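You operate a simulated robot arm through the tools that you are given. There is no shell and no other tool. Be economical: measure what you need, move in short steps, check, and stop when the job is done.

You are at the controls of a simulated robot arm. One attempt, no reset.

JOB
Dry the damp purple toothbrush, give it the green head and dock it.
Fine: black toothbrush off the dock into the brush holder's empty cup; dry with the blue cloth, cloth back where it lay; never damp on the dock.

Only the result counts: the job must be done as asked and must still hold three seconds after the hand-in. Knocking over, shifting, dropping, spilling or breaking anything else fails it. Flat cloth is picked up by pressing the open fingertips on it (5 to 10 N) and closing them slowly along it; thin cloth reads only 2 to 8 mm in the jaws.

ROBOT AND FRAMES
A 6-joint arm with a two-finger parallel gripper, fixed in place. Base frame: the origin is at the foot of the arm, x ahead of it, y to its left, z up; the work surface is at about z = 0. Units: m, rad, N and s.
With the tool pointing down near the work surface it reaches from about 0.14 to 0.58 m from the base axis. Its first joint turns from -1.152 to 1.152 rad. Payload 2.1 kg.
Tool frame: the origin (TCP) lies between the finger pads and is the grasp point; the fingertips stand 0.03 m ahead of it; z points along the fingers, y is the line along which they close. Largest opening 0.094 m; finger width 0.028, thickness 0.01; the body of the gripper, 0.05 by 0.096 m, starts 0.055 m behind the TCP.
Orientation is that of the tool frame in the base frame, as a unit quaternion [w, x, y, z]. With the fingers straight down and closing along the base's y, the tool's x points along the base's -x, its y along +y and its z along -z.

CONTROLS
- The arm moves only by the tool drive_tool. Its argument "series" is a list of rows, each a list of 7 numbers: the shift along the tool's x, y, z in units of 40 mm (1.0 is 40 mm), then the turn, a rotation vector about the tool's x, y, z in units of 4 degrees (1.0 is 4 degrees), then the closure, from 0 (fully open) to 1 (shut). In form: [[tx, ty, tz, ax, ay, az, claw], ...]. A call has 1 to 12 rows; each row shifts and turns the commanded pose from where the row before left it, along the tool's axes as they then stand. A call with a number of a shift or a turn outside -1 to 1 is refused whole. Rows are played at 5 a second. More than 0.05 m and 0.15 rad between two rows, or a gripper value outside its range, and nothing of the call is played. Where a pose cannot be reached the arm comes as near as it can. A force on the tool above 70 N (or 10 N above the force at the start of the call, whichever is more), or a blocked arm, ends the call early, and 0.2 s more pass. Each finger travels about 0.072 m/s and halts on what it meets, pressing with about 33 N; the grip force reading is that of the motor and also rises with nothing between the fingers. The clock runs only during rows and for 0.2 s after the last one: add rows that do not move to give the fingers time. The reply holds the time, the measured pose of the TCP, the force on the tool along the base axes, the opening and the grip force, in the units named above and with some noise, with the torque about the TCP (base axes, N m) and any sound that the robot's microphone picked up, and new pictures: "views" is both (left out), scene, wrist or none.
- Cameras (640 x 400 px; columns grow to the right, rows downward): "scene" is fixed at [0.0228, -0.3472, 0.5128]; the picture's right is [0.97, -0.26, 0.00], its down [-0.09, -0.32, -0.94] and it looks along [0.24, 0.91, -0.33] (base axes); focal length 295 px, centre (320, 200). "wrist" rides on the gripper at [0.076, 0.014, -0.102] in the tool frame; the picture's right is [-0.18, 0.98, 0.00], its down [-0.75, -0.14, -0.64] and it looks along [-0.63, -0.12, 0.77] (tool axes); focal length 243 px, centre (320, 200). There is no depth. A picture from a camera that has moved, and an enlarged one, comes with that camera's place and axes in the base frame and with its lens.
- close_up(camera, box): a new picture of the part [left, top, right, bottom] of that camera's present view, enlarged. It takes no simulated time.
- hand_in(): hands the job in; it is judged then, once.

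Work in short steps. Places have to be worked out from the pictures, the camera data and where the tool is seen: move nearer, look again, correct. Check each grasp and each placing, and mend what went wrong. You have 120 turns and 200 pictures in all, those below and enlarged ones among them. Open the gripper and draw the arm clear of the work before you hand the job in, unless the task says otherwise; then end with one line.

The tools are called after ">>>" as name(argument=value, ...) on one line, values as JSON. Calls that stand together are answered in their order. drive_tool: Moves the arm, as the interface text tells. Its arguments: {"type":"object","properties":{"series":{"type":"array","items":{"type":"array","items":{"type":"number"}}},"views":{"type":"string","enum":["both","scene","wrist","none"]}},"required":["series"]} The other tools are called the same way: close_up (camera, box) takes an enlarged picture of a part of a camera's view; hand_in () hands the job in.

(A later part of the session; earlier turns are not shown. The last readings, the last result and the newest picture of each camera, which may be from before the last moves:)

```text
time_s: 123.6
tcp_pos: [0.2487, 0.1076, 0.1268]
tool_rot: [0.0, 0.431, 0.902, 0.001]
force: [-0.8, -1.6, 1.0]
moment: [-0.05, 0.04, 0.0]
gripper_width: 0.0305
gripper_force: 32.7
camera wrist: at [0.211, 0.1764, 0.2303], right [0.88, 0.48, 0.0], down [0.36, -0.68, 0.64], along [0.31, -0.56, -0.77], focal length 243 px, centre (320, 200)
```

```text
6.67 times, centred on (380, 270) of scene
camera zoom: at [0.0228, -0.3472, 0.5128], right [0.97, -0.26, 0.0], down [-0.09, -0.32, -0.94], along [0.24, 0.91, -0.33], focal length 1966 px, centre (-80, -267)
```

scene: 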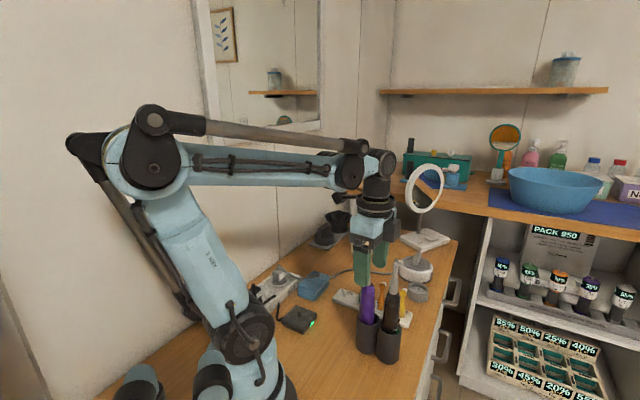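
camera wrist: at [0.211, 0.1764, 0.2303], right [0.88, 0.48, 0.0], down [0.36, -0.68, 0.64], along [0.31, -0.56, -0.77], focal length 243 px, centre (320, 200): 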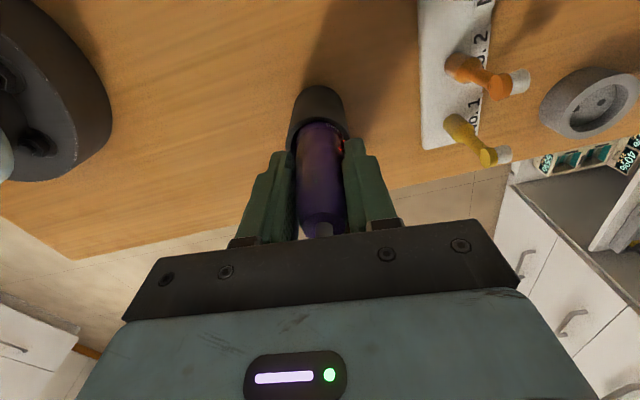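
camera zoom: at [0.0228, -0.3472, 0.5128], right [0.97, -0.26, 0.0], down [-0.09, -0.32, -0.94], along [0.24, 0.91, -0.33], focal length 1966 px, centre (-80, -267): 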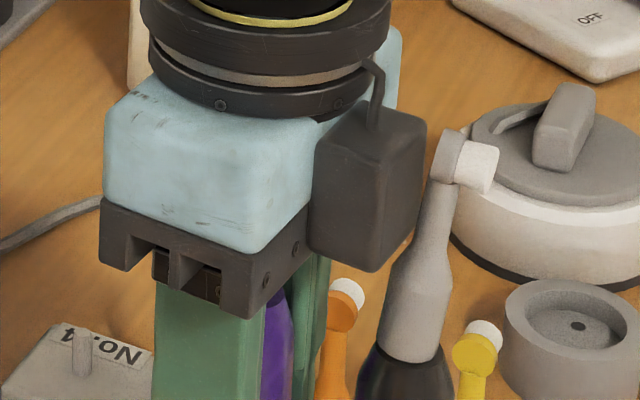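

Gripped (30.5 mm). I shift 2.5 mm away from the black brush and lift straight up in steps.

>>> drive_tool(series=[[0.06, 0, -0.1, 0, 0, 0, 0.82], [0, 0, -0.3, 0, 0, 0, 0.82], [0, 0, -0.4, 0, 0, 0, 0.82], [0, 0, 0, 0, 0, 0, 0.82]], views="none")

>>> close_up(camera="scene", box=[330, 230, 430, 340])

```text
time_s: 124.6
tcp_pos: [0.2468, 0.1097, 0.1584]
tool_rot: [0.0, 0.43, 0.903, 0.001]
force: [-0.8, 0.8, -1.7]
moment: [0.02, -0.01, 0.02]
gripper_width: 0.0302
gripper_force: 33.1
```

```text
3.64 times, centred on (380, 285) of scene
camera zoom: at [0.0228, -0.3472, 0.5128], right [0.97, -0.26, 0.0], down [-0.09, -0.32, -0.94], along [0.24, 0.91, -0.33], focal length 1072 px, centre (102, -109)
```

zoom: 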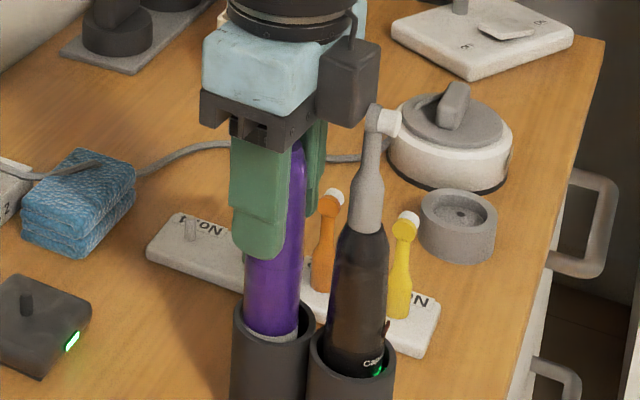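

Coming out cleanly. I lift on to bottom ≈ 0.15.

>>> drive_tool(series=[[0, 0, -0.5, 0, 0, 0, 0.82], [0, 0, -0.8, 0, 0, 0, 0.82], [0, 0, -0.9, 0, 0, 0, 0.82], [0, 0, -0.9, 0, 0, 0, 0.82], [0, 0, 0, 0, 0, 0, 0.82]], views="both")

>>> close_up(camera="scene", box=[330, 200, 430, 360])

```text
time_s: 125.8
tcp_pos: [0.2469, 0.1074, 0.2856]
tool_rot: [0.001, 0.43, 0.903, 0.001]
force: [-0.2, -0.1, -1.4]
moment: [0.05, 0.0, 0.03]
gripper_width: 0.0302
gripper_force: 33.3
camera wrist: at [0.21, 0.177, 0.3878], right [0.88, 0.48, 0.0], down [0.36, -0.68, 0.64], along [0.31, -0.56, -0.77], focal length 243 px, centre (320, 200)
```

scene: 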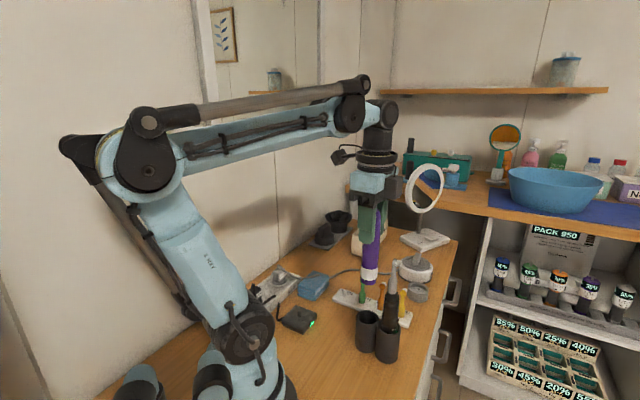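
wrist: 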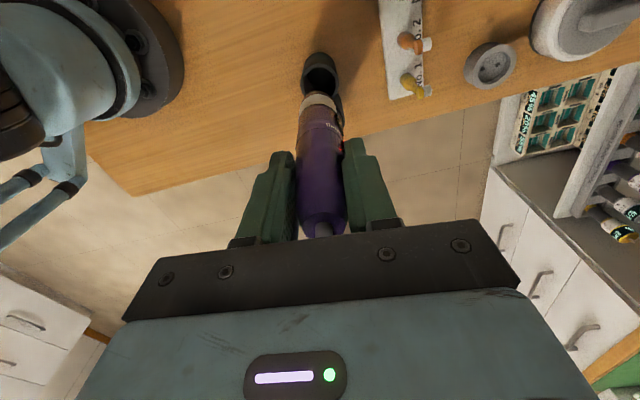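

```text
2.50 times, centred on (380, 280) of scene
camera zoom: at [0.0228, -0.3472, 0.5128], right [0.97, -0.26, 0.0], down [-0.09, -0.32, -0.94], along [0.24, 0.91, -0.33], focal length 737 px, centre (170, 0)
```

zoom: 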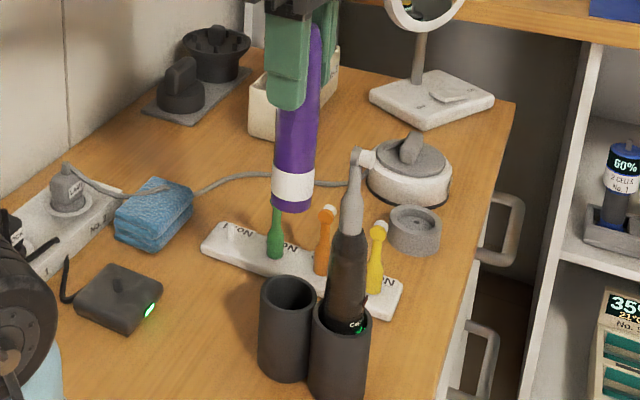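

The purple handle is out, held with ~6° of tilt (bottom toward +x′). I carry it over to the dock and correct the tilt with −6° about the tool's y.

>>> drive_tool(series=[[0.77, -0.162, 0, 0, 0, 0, 0.82], [0.77, -0.162, 0, 0, 0, 0, 0.82], [0.77, -0.162, 0, 0, 0, 0, 0.82], [0.77, -0.162, 0, 0, 0, 0, 0.82], [0.77, -0.162, 0, 0, 0, 0, 0.82], [0, 0, 0, 0, -0.75, 0, 0.82], [0, 0, 0, 0, -0.75, 0, 0.82], [0, 0, 0, 0, 0, 0, 0.82]], views="both")

>>> close_up(camera="scene", box=[240, 190, 360, 340])

```text
time_s: 127.6
tcp_pos: [0.1262, 0.2074, 0.2845]
tool_rot: [0.048, 0.43, 0.901, -0.022]
force: [0.2, -0.1, -1.4]
moment: [0.0, 0.01, -0.04]
gripper_width: 0.0304
gripper_force: 33.3
camera wrist: at [0.0819, 0.2844, 0.3783], right [0.88, 0.48, 0.02], down [0.32, -0.62, 0.72], along [0.35, -0.62, -0.7], focal length 243 px, centre (320, 200)
```

scene: 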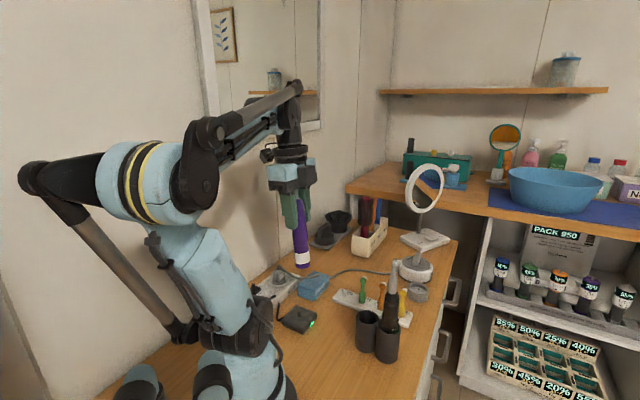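
wrist: 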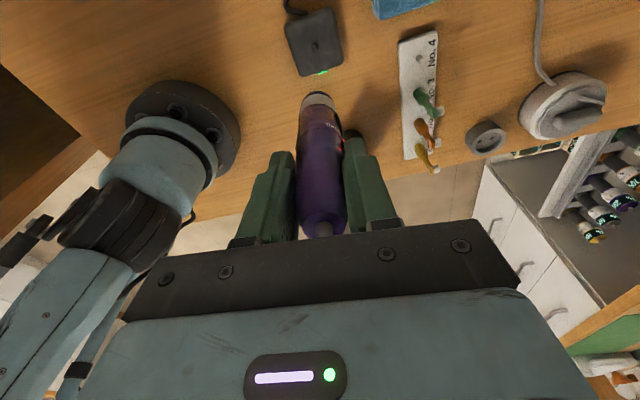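

```text
2.67 times, centred on (300, 265) of scene
camera zoom: at [0.0228, -0.3472, 0.5128], right [0.97, -0.26, 0.0], down [-0.09, -0.32, -0.94], along [0.24, 0.91, -0.33], focal length 786 px, centre (373, 27)
```

zoom: 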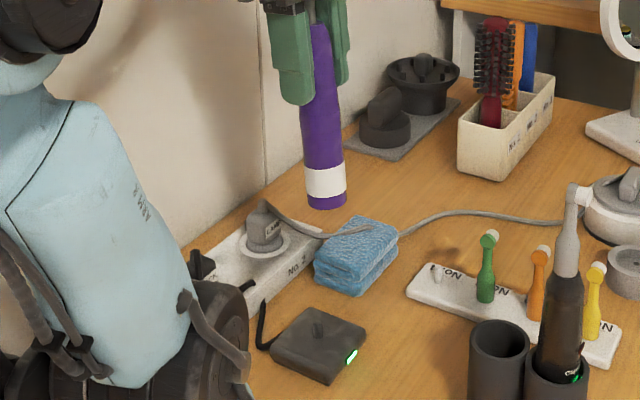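

The tilt is now slightly overcorrected (~1.5°). I fix that and zoom on the dock peg.

>>> drive_tool(series=[[0, 0, 0, 0, 0.375, 0, 0.82], [0, 0, 0.6, 0, 0, 0, 0.82], [0, 0, 0.6, 0, 0, 0, 0.82], [0, 0, 0, 0, 0, 0, 0.82]], views="wrist")

>>> close_up(camera="wrist", box=[260, 0, 380, 120])

>>> close_up(camera="scene", box=[250, 230, 350, 340])

```text
time_s: 128.6
tcp_pos: [0.1266, 0.2056, 0.2364]
tool_rot: [0.035, 0.43, 0.902, -0.016]
force: [0.2, 0.6, -1.2]
moment: [0.02, -0.03, 0.01]
gripper_width: 0.0302
gripper_force: 33.1
camera wrist: at [0.0849, 0.2797, 0.3332], right [0.88, 0.48, 0.02], down [0.33, -0.63, 0.7], along [0.34, -0.61, -0.72], focal length 243 px, centre (320, 200)
```

wrist: 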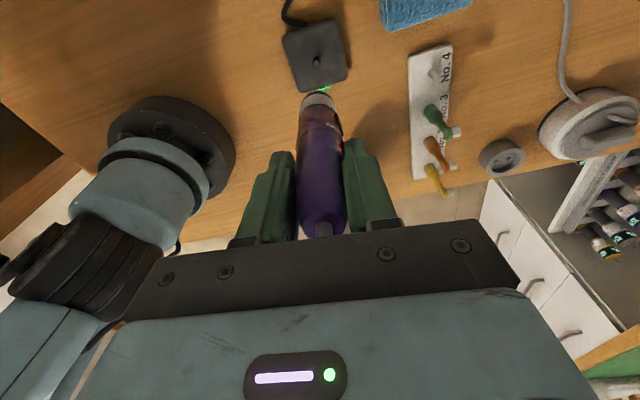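

```text
3.33 times, centred on (320, 60) of wrist
camera zoom: at [0.0849, 0.2797, 0.3332], right [0.88, 0.48, 0.02], down [0.33, -0.63, 0.7], along [0.34, -0.61, -0.72], focal length 809 px, centre (320, 667)
```

zoom: 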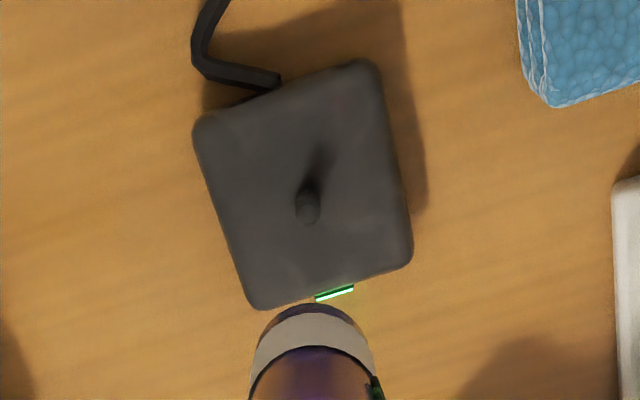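

```text
3.64 times, centred on (300, 285) of scene
camera zoom: at [0.0228, -0.3472, 0.5128], right [0.97, -0.26, 0.0], down [-0.09, -0.32, -0.94], along [0.24, 0.91, -0.33], focal length 1072 px, centre (393, -109)
```

zoom: 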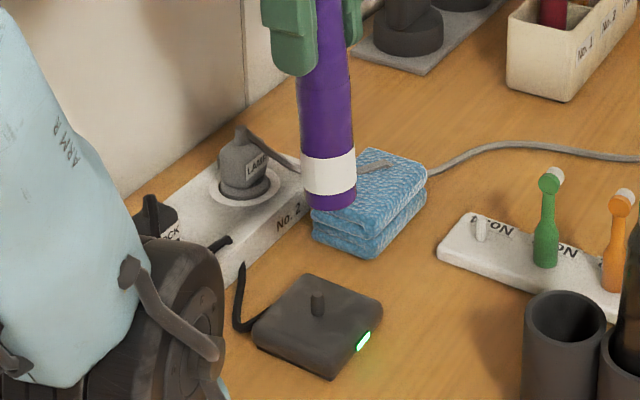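

I need a better tilt measurement, so I zoom closer on the held brush.

>>> close_up(camera="scene", box=[280, 220, 320, 280])

>>> close_up(camera="wrist", box=[270, 80, 370, 250])

```text
6.67 times, centred on (300, 250) of scene
camera zoom: at [0.0228, -0.3472, 0.5128], right [0.97, -0.26, 0.0], down [-0.09, -0.32, -0.94], along [0.24, 0.91, -0.33], focal length 1966 px, centre (453, -133)
```

zoom: 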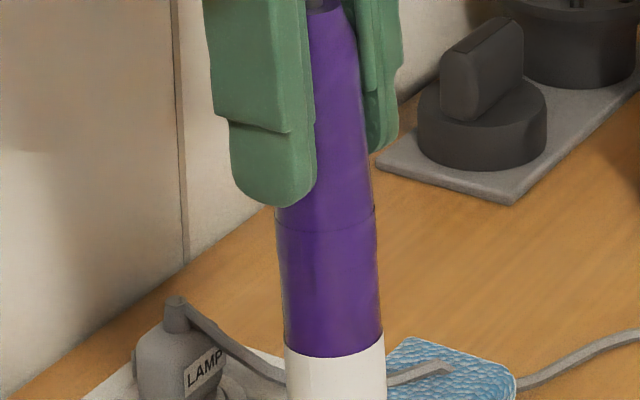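

```text
2.35 times, centred on (320, 165) of wrist
camera zoom: at [0.0849, 0.2797, 0.3332], right [0.88, 0.48, 0.02], down [0.33, -0.63, 0.7], along [0.34, -0.61, -0.72], focal length 571 px, centre (320, 282)
```

zoom: 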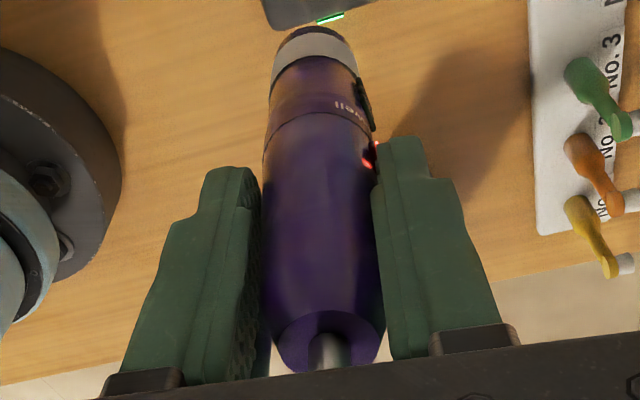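

The scene view shows ~2° of residual tilt. I correct by about +2.4° in y and −1.2° in x, then re-check.

>>> drive_tool(series=[[0, 0, 0, -0.3, 0.6, 0, 0.82], [0, 0, 0, 0, 0, 0, 0.82]], views="none")

>>> close_up(camera="scene", box=[280, 240, 340, 320])

>>> close_up(camera="wrist", box=[260, 0, 380, 120])

```text
time_s: 129.2
tcp_pos: [0.1256, 0.2057, 0.2364]
tool_rot: [0.021, 0.428, 0.903, 0.004]
force: [0.3, 0.5, -1.7]
moment: [0.0, 0.01, 0.02]
gripper_width: 0.0301
gripper_force: 32.7
```

```text
5.00 times, centred on (310, 280) of scene
camera zoom: at [0.0228, -0.3472, 0.5128], right [0.97, -0.26, 0.0], down [-0.09, -0.32, -0.94], along [0.24, 0.91, -0.33], focal length 1475 px, centre (370, -200)
```

zoom: 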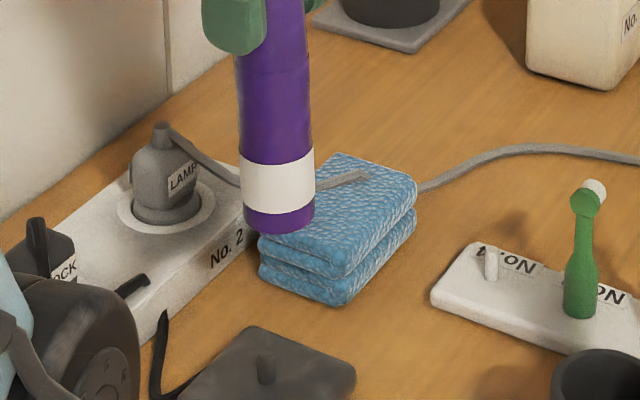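

```text
3.33 times, centred on (320, 60) of wrist
camera zoom: at [0.0856, 0.2752, 0.3371], right [0.88, 0.48, 0.03], down [0.34, -0.67, 0.66], along [0.34, -0.57, -0.75], focal length 809 px, centre (320, 667)
```

zoom: 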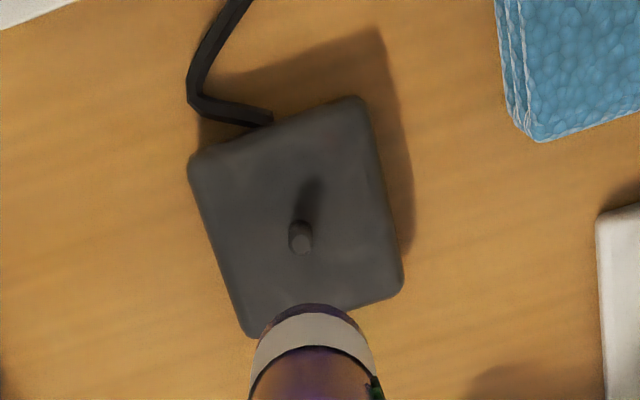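

The tilt is now < 1°. Both views say the brush bottom must move ~9 mm along +x′ to be over the peg. I shift and lower 50 mm to re-check near the peg.

>>> drive_tool(series=[[0.22, 0, 0, 0, 0, 0, 0.82], [0, 0, 0.6, 0, 0, 0, 0.82], [0, 0, 0.6, 0, 0, 0, 0.82], [0, 0, 0, 0, 0, 0, 0.82]], views="none")

>>> close_up(camera="scene", box=[280, 260, 330, 340])

>>> close_up(camera="wrist", box=[260, 40, 380, 160])

```text
time_s: 130.2
tcp_pos: [0.1237, 0.2106, 0.1882]
tool_rot: [0.021, 0.43, 0.903, 0.002]
force: [1.4, 0.8, -1.4]
moment: [0.02, -0.01, 0.03]
gripper_width: 0.0302
gripper_force: 32.7
```

```text
5.00 times, centred on (305, 300) of scene
camera zoom: at [0.0228, -0.3472, 0.5128], right [0.97, -0.26, 0.0], down [-0.09, -0.32, -0.94], along [0.24, 0.91, -0.33], focal length 1475 px, centre (395, -300)
```

zoom: 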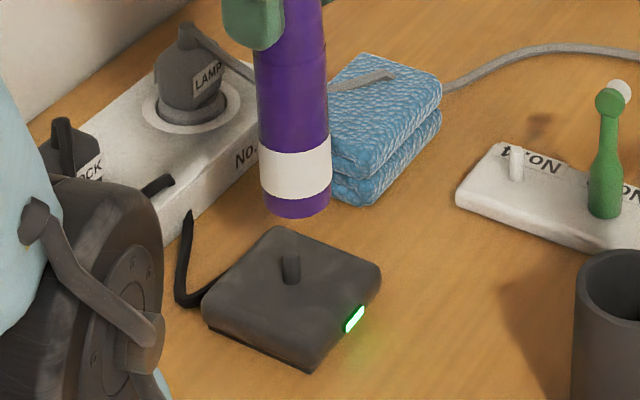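

```text
3.33 times, centred on (320, 100) of wrist
camera zoom: at [0.0825, 0.281, 0.2887], right [0.88, 0.48, 0.03], down [0.34, -0.67, 0.67], along [0.34, -0.57, -0.75], focal length 809 px, centre (320, 533)
```

zoom: 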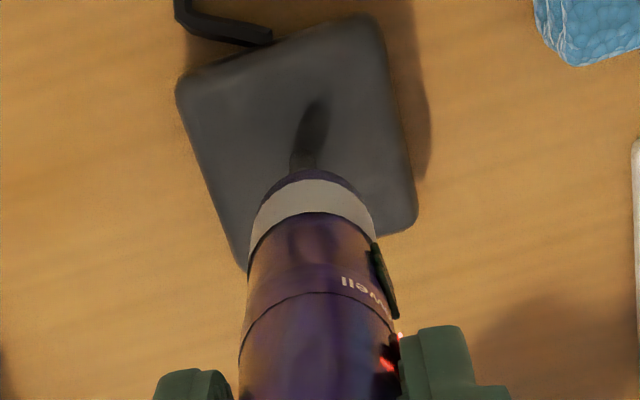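

Closer: ~4 mm more along +x′ and −1 mm in y′. I then lower to just above the peg.

>>> drive_tool(series=[[0.1, -0.03, 0, 0, 0, 0, 0.82], [0, 0, 0.3, 0, 0, 0, 0.82], [0, 0, 0.2, 0, 0, 0, 0.82], [0, 0, 0, 0, 0, 0, 0.82]], views="none")

>>> close_up(camera="scene", box=[275, 280, 325, 330])

>>> close_up(camera="wrist", box=[270, 50, 370, 150])

```text
time_s: 131.2
tcp_pos: [0.1215, 0.2135, 0.1689]
tool_rot: [0.021, 0.43, 0.903, 0.003]
force: [-0.3, 0.4, -1.6]
moment: [0.0, 0.02, -0.01]
gripper_width: 0.0302
gripper_force: 33.2
```

```text
8.00 times, centred on (300, 305) of scene
camera zoom: at [0.0228, -0.3472, 0.5128], right [0.97, -0.26, 0.0], down [-0.09, -0.32, -0.94], along [0.24, 0.91, -0.33], focal length 2360 px, centre (480, -640)
```

zoom: 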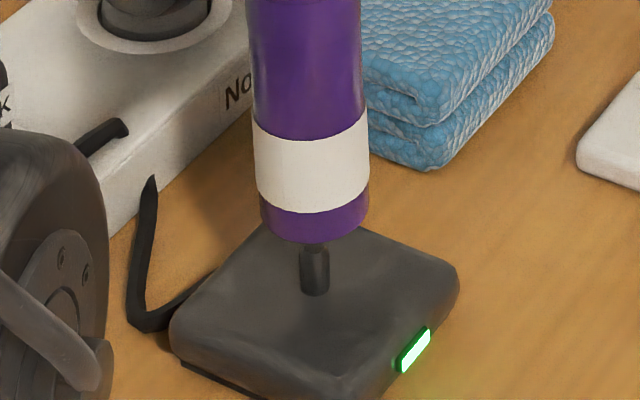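

```text
4.00 times, centred on (320, 100) of wrist
camera zoom: at [0.0798, 0.2835, 0.269], right [0.88, 0.48, 0.03], down [0.34, -0.67, 0.67], along [0.34, -0.57, -0.75], focal length 970 px, centre (320, 600)
```

zoom: 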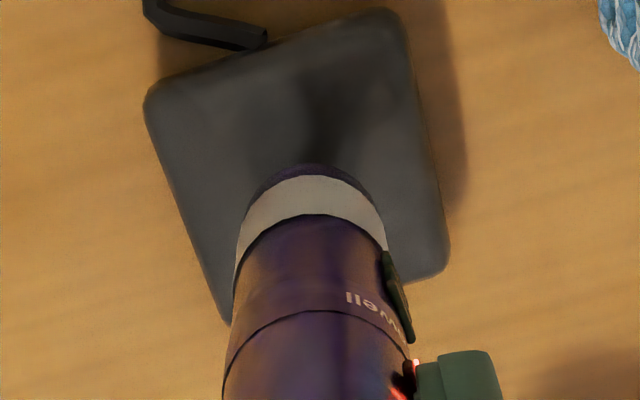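

Nearly on the peg. A 1.5 mm nudge, then I lower gently, watching the contact force and height.

>>> drive_tool(series=[[0, -0.035, 0.1, 0, 0, 0, 0.82], [0, 0, 0.1, 0, 0, 0, 0.82], [0, 0, 0.08, 0, 0, 0, 0.82], [0, 0, 0.08, 0, 0, 0, 0.82], [0, 0, 0, 0, 0, 0, 0.82]], views="none")

>>> close_up(camera="scene", box=[275, 280, 325, 330])

```text
time_s: 132.4
tcp_pos: [0.1201, 0.2113, 0.1534]
tool_rot: [0.021, 0.43, 0.903, 0.002]
force: [0.5, 0.5, -1.1]
moment: [0.02, 0.01, 0.0]
gripper_width: 0.0302
gripper_force: 32.9
```

```text
8.00 times, centred on (300, 305) of scene
camera zoom: at [0.0228, -0.3472, 0.5128], right [0.97, -0.26, 0.0], down [-0.09, -0.32, -0.94], along [0.24, 0.91, -0.33], focal length 2360 px, centre (480, -640)
```

zoom: 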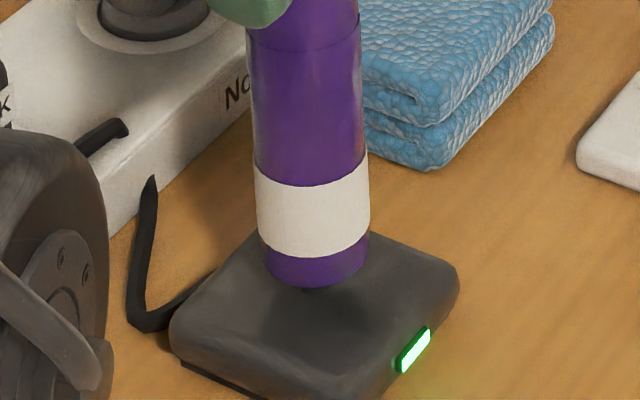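

No resistance and the peg seems to be entering. I continue down in small steps.

>>> drive_tool(series=[[0, 0, 0.08, 0, 0, 0, 0.82], [0, 0, 0.06, 0, 0, 0, 0.82], [0, 0, 0.05, 0, 0, 0, 0.82], [0, 0, 0, 0, 0, 0, 0.82]], views="none")

>>> close_up(camera="scene", box=[275, 280, 325, 330])

```text
time_s: 133.4
tcp_pos: [0.1209, 0.2131, 0.1459]
tool_rot: [0.021, 0.431, 0.902, 0.002]
force: [0.6, 0.2, -1.3]
moment: [0.02, 0.01, -0.02]
gripper_width: 0.0301
gripper_force: 33.0
```

```text
8.00 times, centred on (300, 305) of scene
camera zoom: at [0.0228, -0.3472, 0.5128], right [0.97, -0.26, 0.0], down [-0.09, -0.32, -0.94], along [0.24, 0.91, -0.33], focal length 2360 px, centre (480, -640)
```

zoom: 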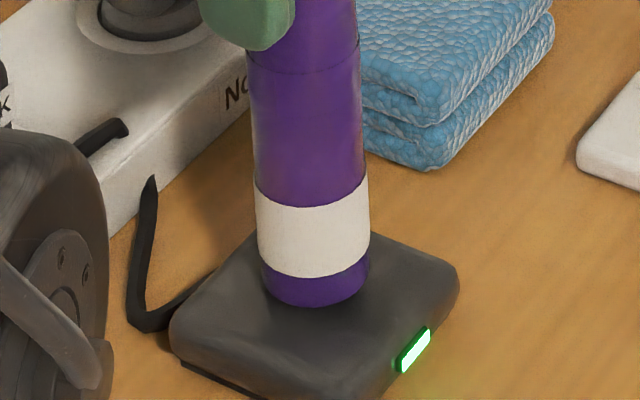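

>>> drive_tool(series=[[0, 0, 0.05, 0, 0, 0, 0.82], [0, 0, 0.04, 0, 0, 0, 0.82], [0, 0, 0, 0, 0, 0, 0.82]], views="none")

>>> close_up(camera="scene", box=[275, 280, 325, 330])

```text
time_s: 134.2
tcp_pos: [0.1196, 0.2115, 0.1435]
tool_rot: [0.02, 0.43, 0.903, 0.003]
force: [-0.8, -0.1, 2.8]
moment: [0.02, 0.08, 0.01]
gripper_width: 0.0305
gripper_force: 32.8
```

```text
8.00 times, centred on (300, 305) of scene
camera zoom: at [0.0227, -0.3472, 0.5128], right [0.97, -0.26, 0.0], down [-0.09, -0.32, -0.94], along [0.24, 0.91, -0.33], focal length 2360 px, centre (480, -640)
```

zoom: 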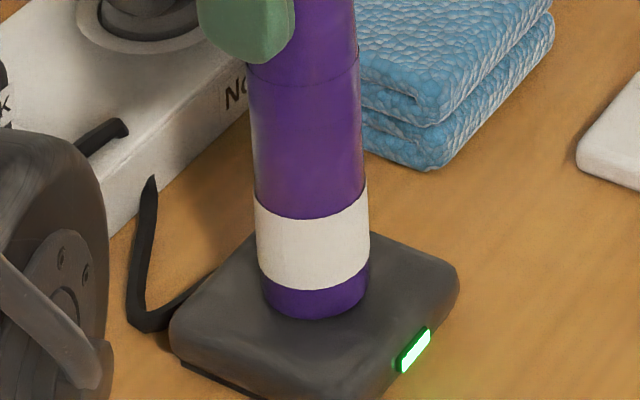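

Contact at TCP 0.1435, with the bottom at the dock surface: seated. I open the fingers gently.

>>> drive_tool(series=[[0, 0, 0, 0, 0, 0, 0.67], [0, 0, 0, 0, 0, 0, 0.64], [0, 0, 0, 0, 0, 0, 0.58], [0, 0, 0, 0, 0, 0, 0.5], [0, 0, 0, 0, 0, 0, 0.45]], views="both")

>>> close_up(camera="scene", box=[265, 250, 335, 330])

```text
time_s: 135.4
tcp_pos: [0.1204, 0.2119, 0.1426]
tool_rot: [0.022, 0.431, 0.902, 0.002]
force: [-0.2, 0.7, 0.2]
moment: [-0.01, 0.03, 0.01]
gripper_width: 0.0514
gripper_force: 0.0
camera wrist: at [0.0792, 0.2823, 0.2432], right [0.88, 0.48, 0.03], down [0.34, -0.67, 0.67], along [0.34, -0.57, -0.75], focal length 243 px, centre (320, 200)
```

scene: 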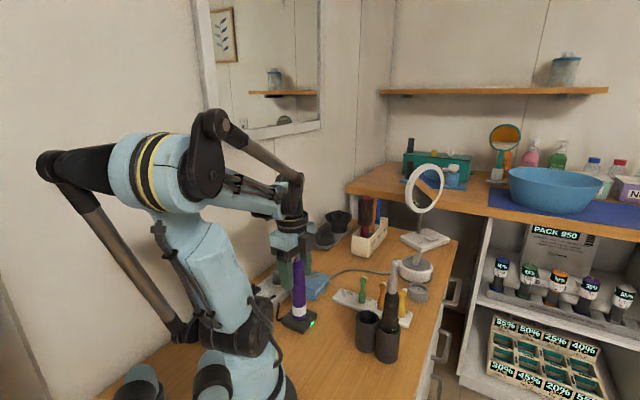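
wrist: 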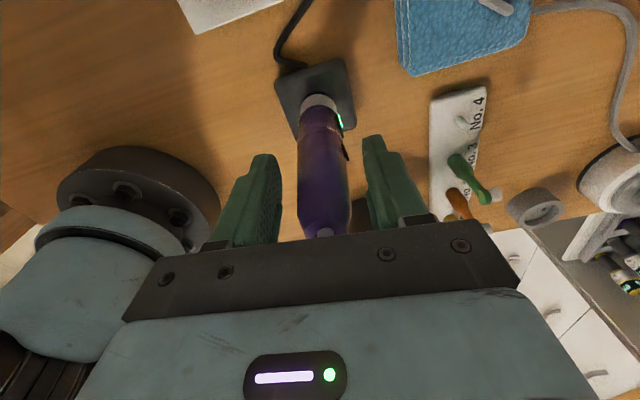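

```text
5.00 times, centred on (300, 290) of scene
camera zoom: at [0.0228, -0.3472, 0.5128], right [0.97, -0.26, 0.0], down [-0.09, -0.32, -0.94], along [0.24, 0.91, -0.33], focal length 1475 px, centre (420, -250)
```

zoom: 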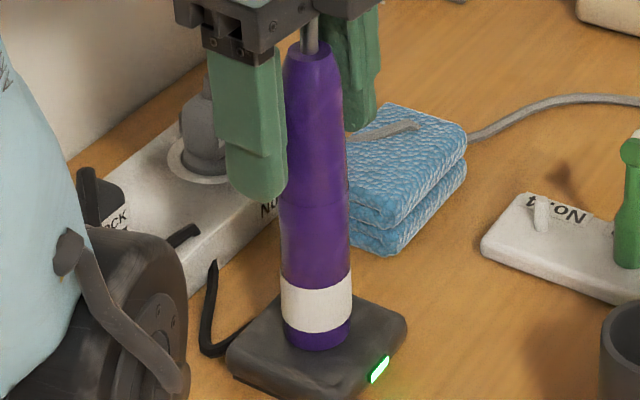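

It stands free on the dock. I withdraw upward and look.

>>> drive_tool(series=[[0, 0, -0.3, 0, 0, 0, 0.4], [0, 0, -0.6, 0, 0, 0, 0.3], [0, 0, -0.8, 0, 0, 0, 0.2], [0, 0, -0.9, 0, 0, 0, 0], [0, 0, -0.9, 0, 0, 0, 0], [0, 0, -0.9, 0, 0, 0, 0], [0, 0, 0, 0.3, -0.3, 0, 0]], views="both")

>>> close_up(camera="wrist", box=[250, 20, 410, 180])

>>> close_up(camera="scene", box=[265, 240, 335, 330])

```text
time_s: 137.0
tcp_pos: [0.1173, 0.2137, 0.3196]
tool_rot: [0.027, 0.43, 0.902, -0.011]
force: [0.0, 0.1, 0.6]
moment: [-0.01, 0.0, 0.01]
gripper_width: 0.0942
gripper_force: 0.0
camera wrist: at [0.0772, 0.288, 0.4181], right [0.88, 0.48, 0.01], down [0.34, -0.65, 0.68], along [0.33, -0.6, -0.73], focal length 243 px, centre (320, 200)
```

scene: 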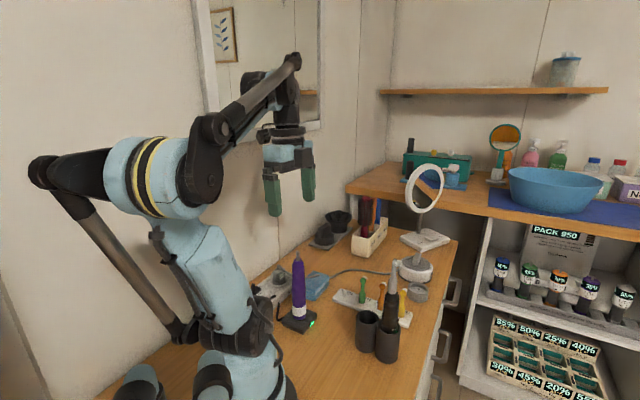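
wrist: 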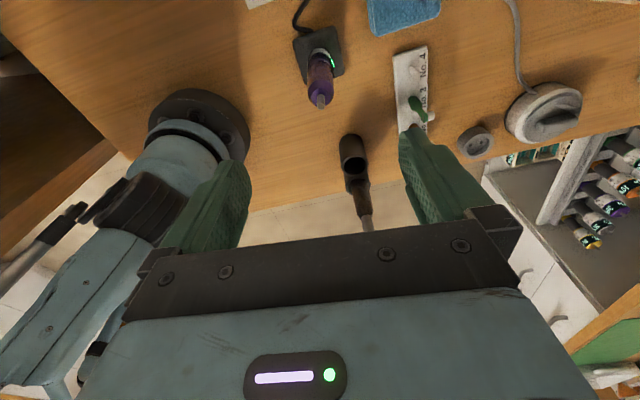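

```text
2.50 times, centred on (330, 100) of wrist
camera zoom: at [0.0772, 0.288, 0.4181], right [0.88, 0.48, 0.01], down [0.34, -0.65, 0.68], along [0.33, -0.6, -0.73], focal length 606 px, centre (295, 450)
```

zoom: 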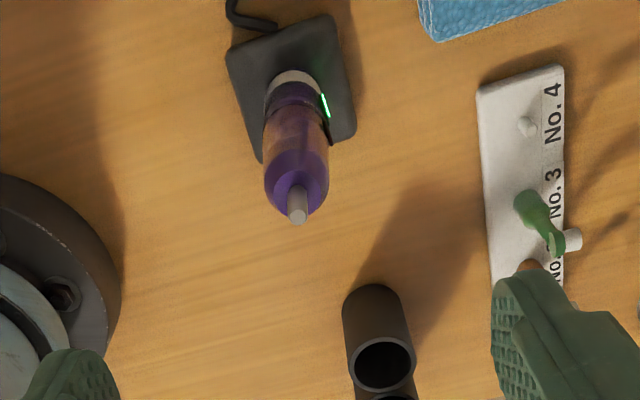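

```text
4.44 times, centred on (300, 285) of scene
camera zoom: at [0.0228, -0.3472, 0.5128], right [0.97, -0.26, 0.0], down [-0.09, -0.32, -0.94], along [0.24, 0.91, -0.33], focal length 1311 px, centre (409, -178)
```

zoom: 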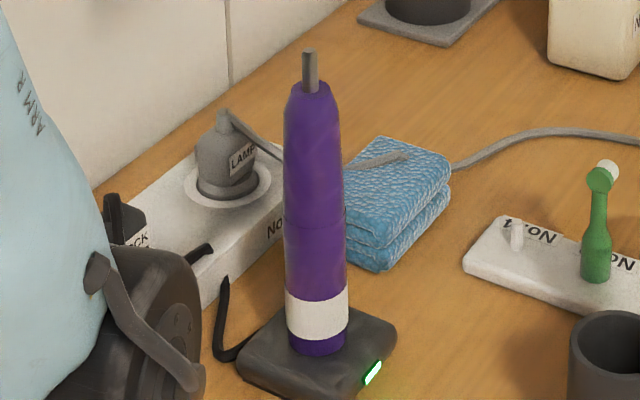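

The purple brush is docked upright and the dock light is green. Next is the green head: I undo the residual tilt and yaw to ~39°, so the fingers close along the rack line.

>>> drive_tool(series=[[0, 0, 0, 0, 0.825, 0, 0], [0, 0, 0, 0, 0, -1, 0], [0, 0, 0, 0, 0, -1, 0], [0, 0, 0, 0, 0, -1, 0], [0, 0, 0, 0, 0, -1, 0], [0, 0, 0, 0, 0, -1, 0], [0, 0, 0, 0, 0, -1, 0], [0, 0, 0, 0, 0, -1, 0], [0, 0, 0, 0, 0, -1, 0], [0, 0, 0, 0, 0, -1, 0], [0, 0, 0, 0, 0, -1, 0], [0, 0, 0, 0, 0, -1, 0]], views="none")

>>> drive_tool(series=[[0, 0, 0, 0, 0, -1, 0], [0, 0, 0, 0, 0, -1, 0], [0, 0, 0, 0, 0, -1, 0], [0, 0, 0, 0, 0, -1, 0], [0, 0, 0, 0, 0, -1, 0], [0, 0, 0, 0, 0, -1, 0], [0, 0, 0, 0, 0, -1, 0], [0, 0, 0, 0, 0, -1, 0], [0, 0, 0, 0, 0, -1, 0], [0, 0, 0, 0, 0, -1, 0], [0, 0, 0, 0, 0, -1, 0], [0, 0, 0, 0, 0, -0.4, 0]], views="none")

```text
time_s: 139.6
tcp_pos: [0.1135, 0.2147, 0.319]
tool_rot: [0.0, 0.06, 0.998, 0.001]
force: [-0.9, -0.7, 0.4]
moment: [0.0, -0.04, -0.02]
gripper_width: 0.0939
gripper_force: 0.1
```

```text
time_s: 142.2
tcp_pos: [0.1134, 0.2143, 0.3173]
tool_rot: [0.001, -0.331, 0.943, 0.001]
force: [0.3, 0.4, 0.1]
moment: [-0.01, 0.04, 0.05]
gripper_width: 0.0939
gripper_force: 0.0
```

>>> drive_tool(series=[[-0.573, -0.383, 0.2, 0, 0, 0, 0], [-0.573, -0.383, 0.3, 0, 0, 0, 0], [-0.573, -0.383, 0.5, 0, 0, 0, 0], [-0.573, -0.383, 0.6, 0, 0, 0, 0], [-0.573, -0.383, 0.65, 0, 0, 0, 0], [-0.573, -0.383, 0.65, 0, 0, 0, 0], [0, 0, 0, 0, 0, 0, 0.4]], views="both")

>>> close_up(camera="wrist", box=[250, 10, 390, 170])

>>> close_up(camera="scene", box=[330, 250, 430, 340])

```text
time_s: 143.8
tcp_pos: [0.2819, 0.2301, 0.2024]
tool_rot: [0.002, -0.33, 0.944, 0.001]
force: [0.5, 0.4, -0.3]
moment: [0.01, 0.0, 0.0]
gripper_width: 0.0561
gripper_force: 0.1
camera wrist: at [0.2135, 0.1933, 0.305], right [-0.47, 0.88, 0.0], down [0.68, 0.36, 0.64], along [0.57, 0.3, -0.77], focal length 243 px, centre (320, 200)
```

scene: 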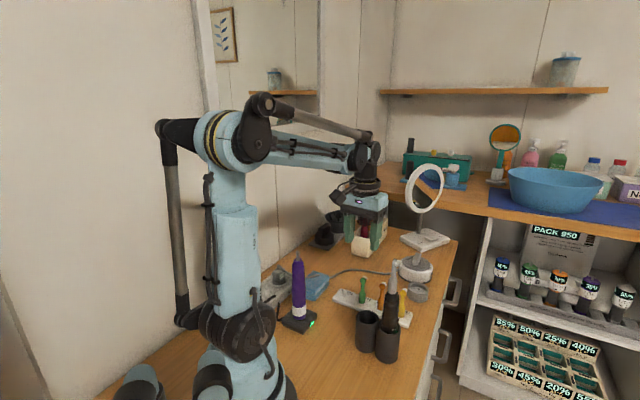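
wrist: 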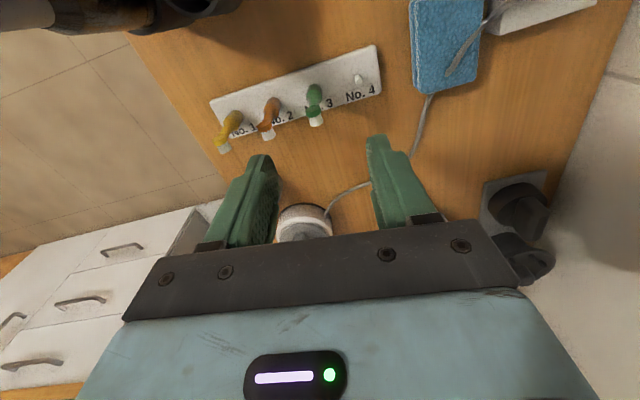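

```text
2.50 times, centred on (320, 90) of wrist
camera zoom: at [0.2135, 0.1933, 0.305], right [-0.47, 0.88, 0.0], down [0.68, 0.36, 0.64], along [0.57, 0.3, -0.77], focal length 606 px, centre (320, 475)
```

zoom: 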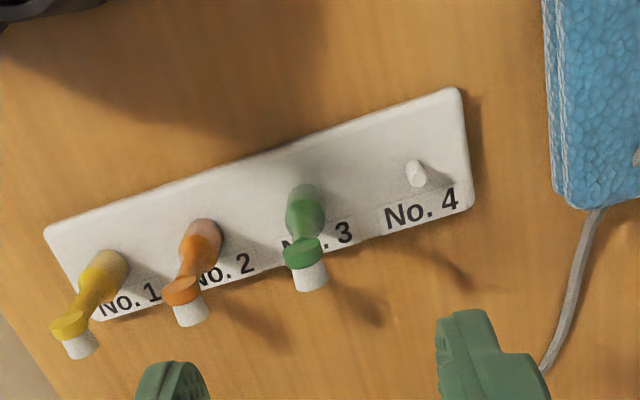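

```text
4.44 times, centred on (380, 295) of scene
camera zoom: at [0.0228, -0.3472, 0.5128], right [0.97, -0.26, 0.0], down [-0.09, -0.32, -0.94], along [0.24, 0.91, -0.33], focal length 1311 px, centre (53, -222)
```

zoom: 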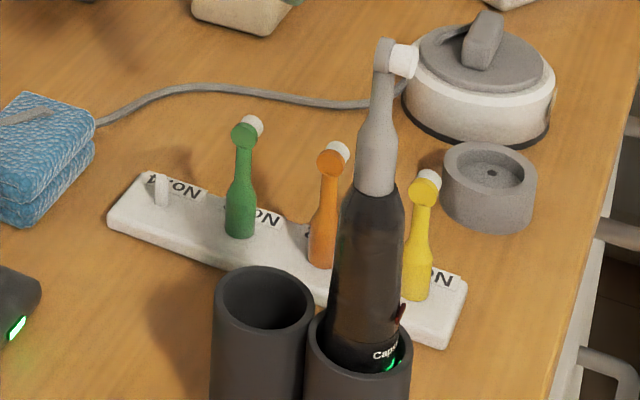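

Head pegs: green axis ≈ (0.285, 0.224), spacing 47 mm, rack line at −46°. I refine yaw and position, part-close to 40 mm and descend to just above the heads.

>>> drive_tool(series=[[0.035, -0.168, 0, 0, 0, -0.7, 0.5], [0, 0, 0.3, 0, 0, -0.63, 0.575], [0, 0, 0.7, 0, 0, 0, 0.575], [0, 0, 0.6, 0, 0, 0, 0.575], [0, 0, 0, 0, 0, 0, 0.575]], views="both")

>>> close_up(camera="wrist", box=[220, 40, 420, 240])

>>> close_up(camera="scene", box=[330, 230, 430, 340])

```text
time_s: 145.0
tcp_pos: [0.2826, 0.2254, 0.1379]
tool_rot: [0.001, -0.374, 0.927, 0.001]
force: [-0.6, 0.6, 0.1]
moment: [0.0, -0.01, -0.02]
gripper_width: 0.0398
gripper_force: 0.0
camera wrist: at [0.2175, 0.1816, 0.2409], right [-0.55, 0.84, 0.0], down [0.64, 0.42, 0.64], along [0.54, 0.35, -0.77], focal length 243 px, centre (320, 200)
```

scene: 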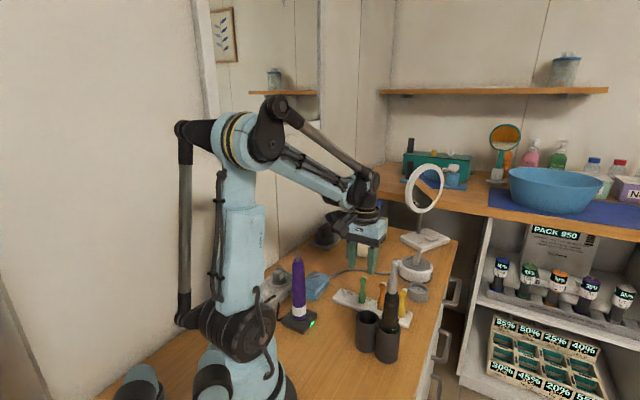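
wrist: 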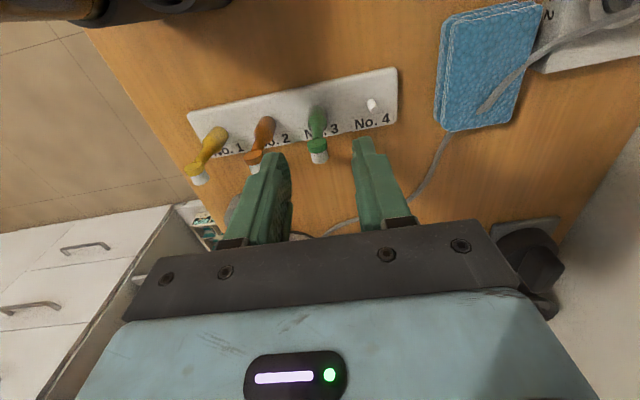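

```text
2.00 times, centred on (320, 140) of wrist
camera zoom: at [0.2175, 0.1816, 0.2409], right [-0.55, 0.84, 0.0], down [0.64, 0.42, 0.64], along [0.54, 0.35, -0.77], focal length 485 px, centre (320, 320)
```

zoom: 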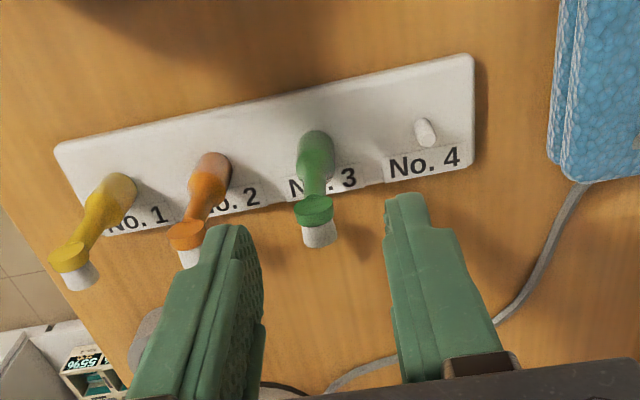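

```text
3.64 times, centred on (380, 285) of scene
camera zoom: at [0.0227, -0.3472, 0.5128], right [0.97, -0.26, 0.0], down [-0.09, -0.32, -0.94], along [0.24, 0.91, -0.33], focal length 1072 px, centre (102, -109)
```

zoom: 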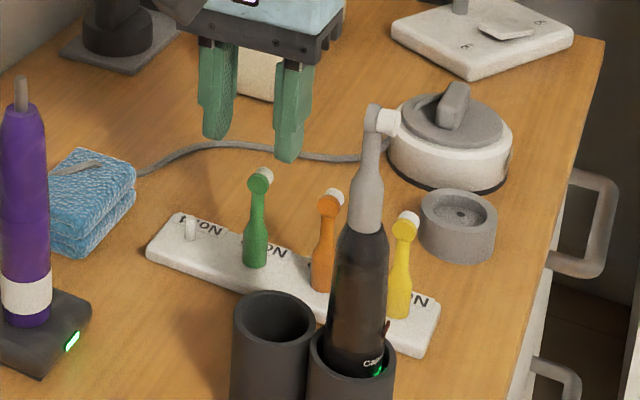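

The green head sits 2–3 mm off-centre, so I correct that. I then descend around it in two steps.

>>> drive_tool(series=[[0.03, -0.065, 0.4, 0, 0, 0, 0.575], [0, 0, 0.5, 0, 0, 0, 0.575], [0, 0, 0.4, 0, 0, 0, 0.575], [0, 0, 0, 0, 0, 0, 0.575]], views="wrist")

>>> close_up(camera="wrist", box=[220, 60, 420, 240])

>>> close_up(camera="scene", box=[340, 250, 410, 330])

```text
time_s: 146.0
tcp_pos: [0.2824, 0.2192, 0.0856]
tool_rot: [0.001, -0.374, 0.927, 0.001]
force: [0.6, 0.5, -1.0]
moment: [0.0, -0.01, 0.01]
gripper_width: 0.0399
gripper_force: 0.1
camera wrist: at [0.2186, 0.1778, 0.1889], right [-0.55, 0.84, 0.0], down [0.64, 0.42, 0.64], along [0.54, 0.35, -0.77], focal length 243 px, centre (320, 200)
```

wrist: 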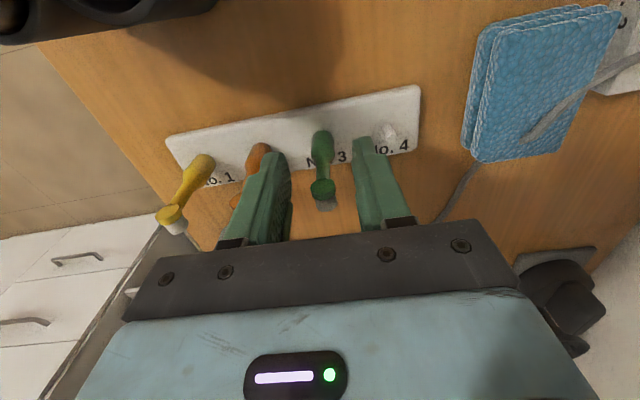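

```text
2.22 times, centred on (320, 150) of wrist
camera zoom: at [0.2186, 0.1778, 0.1889], right [-0.55, 0.84, 0.0], down [0.64, 0.42, 0.64], along [0.54, 0.35, -0.77], focal length 539 px, centre (320, 311)
```

zoom: 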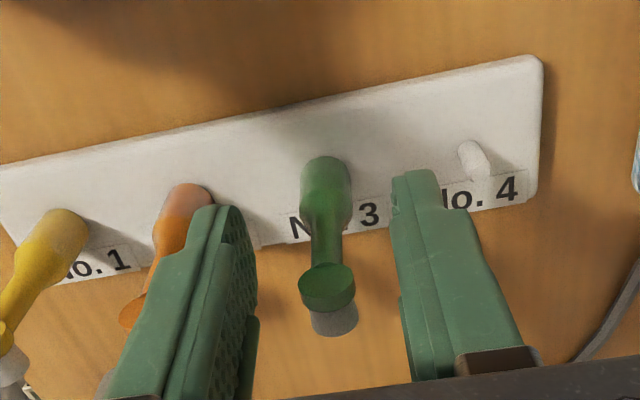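

```text
5.00 times, centred on (375, 290) of scene
camera zoom: at [0.0227, -0.3472, 0.5128], right [0.97, -0.26, 0.0], down [-0.09, -0.32, -0.94], along [0.24, 0.91, -0.33], focal length 1475 px, centre (45, -250)
```

zoom: 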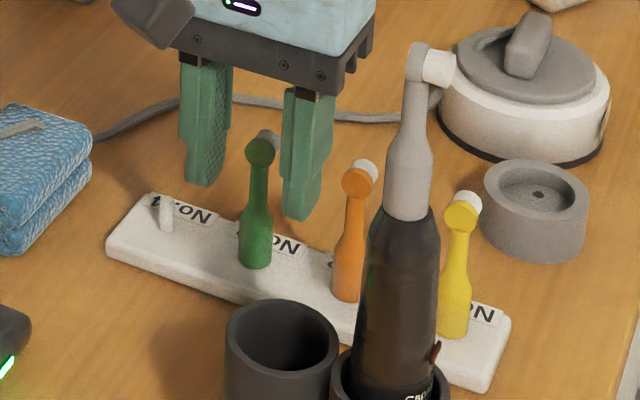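

Centred in the wrist view. I descend the last 27 mm so the pads surround the head's lower body.

>>> drive_tool(series=[[0, 0, 0.35, 0, 0, 0, 0.575], [0, 0, 0.33, 0, 0, 0, 0.575], [0, 0, 0, 0, 0, 0, 0.575]], views="wrist")

>>> close_up(camera="wrist", box=[220, 60, 420, 240])

>>> close_up(camera="scene", box=[340, 250, 410, 330])

```text
time_s: 146.8
tcp_pos: [0.2832, 0.2204, 0.0595]
tool_rot: [0.0, -0.375, 0.927, 0.0]
force: [0.5, 0.2, 0.8]
moment: [0.02, -0.01, 0.0]
gripper_width: 0.0399
gripper_force: 0.0
camera wrist: at [0.2182, 0.1781, 0.1622], right [-0.55, 0.84, 0.0], down [0.64, 0.42, 0.64], along [0.54, 0.35, -0.77], focal length 243 px, centre (320, 200)
```

wrist: 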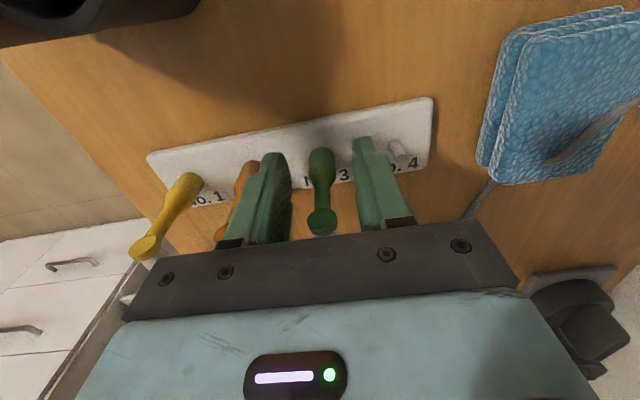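

```text
2.22 times, centred on (320, 150) of wrist
camera zoom: at [0.2182, 0.1781, 0.1622], right [-0.55, 0.84, 0.0], down [0.64, 0.42, 0.64], along [0.54, 0.35, -0.77], focal length 539 px, centre (320, 311)
```

zoom: 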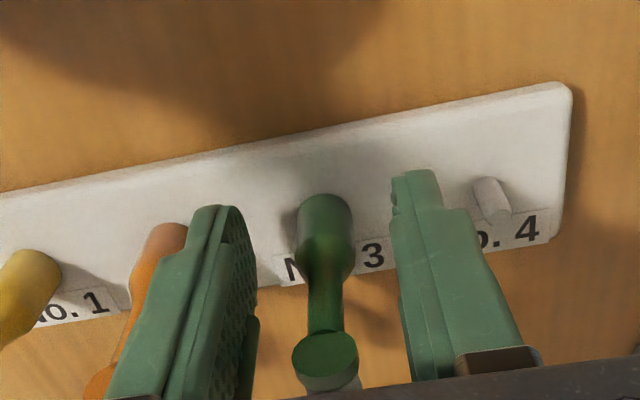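

```text
5.00 times, centred on (375, 290) of scene
camera zoom: at [0.0228, -0.3472, 0.5128], right [0.97, -0.26, 0.0], down [-0.09, -0.32, -0.94], along [0.24, 0.91, -0.33], focal length 1475 px, centre (45, -250)
```

zoom: 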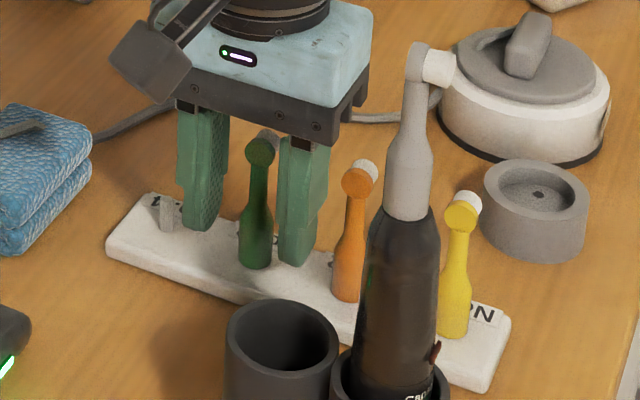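

The pads are around the body and centred in both axes. I close slowly.

>>> drive_tool(series=[[0, 0, 0, 0, 0, 0, 0.65], [0, 0, 0, 0, 0, 0, 0.72], [0, 0, 0, 0, 0, 0, 0.79], [0, 0, 0, 0, 0, 0, 0.86], [0, 0, 0, 0, 0, 0, 0.93], [0, 0, 0, 0, 0, 0, 0.93]], views="wrist")

>>> close_up(camera="scene", box=[340, 250, 410, 330])

```text
time_s: 148.2
tcp_pos: [0.2831, 0.2197, 0.0591]
tool_rot: [0.002, -0.375, 0.927, 0.001]
force: [0.4, 0.2, -0.1]
moment: [-0.01, 0.0, -0.02]
gripper_width: 0.0166
gripper_force: 33.2
camera wrist: at [0.2182, 0.178, 0.1624], right [-0.55, 0.84, 0.0], down [0.64, 0.42, 0.64], along [0.54, 0.35, -0.77], focal length 243 px, centre (320, 200)
```

wrist: 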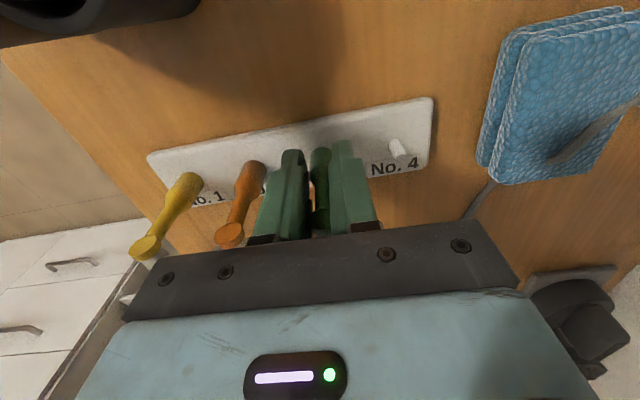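

```text
5.00 times, centred on (375, 290) of scene
camera zoom: at [0.0228, -0.3472, 0.5128], right [0.97, -0.26, 0.0], down [-0.09, -0.32, -0.94], along [0.24, 0.91, -0.33], focal length 1475 px, centre (45, -250)
```

zoom: 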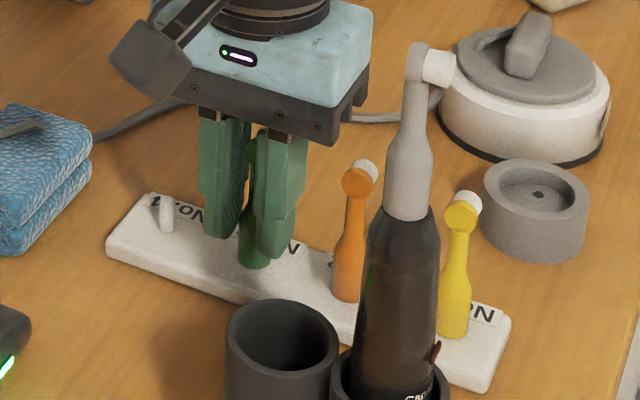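

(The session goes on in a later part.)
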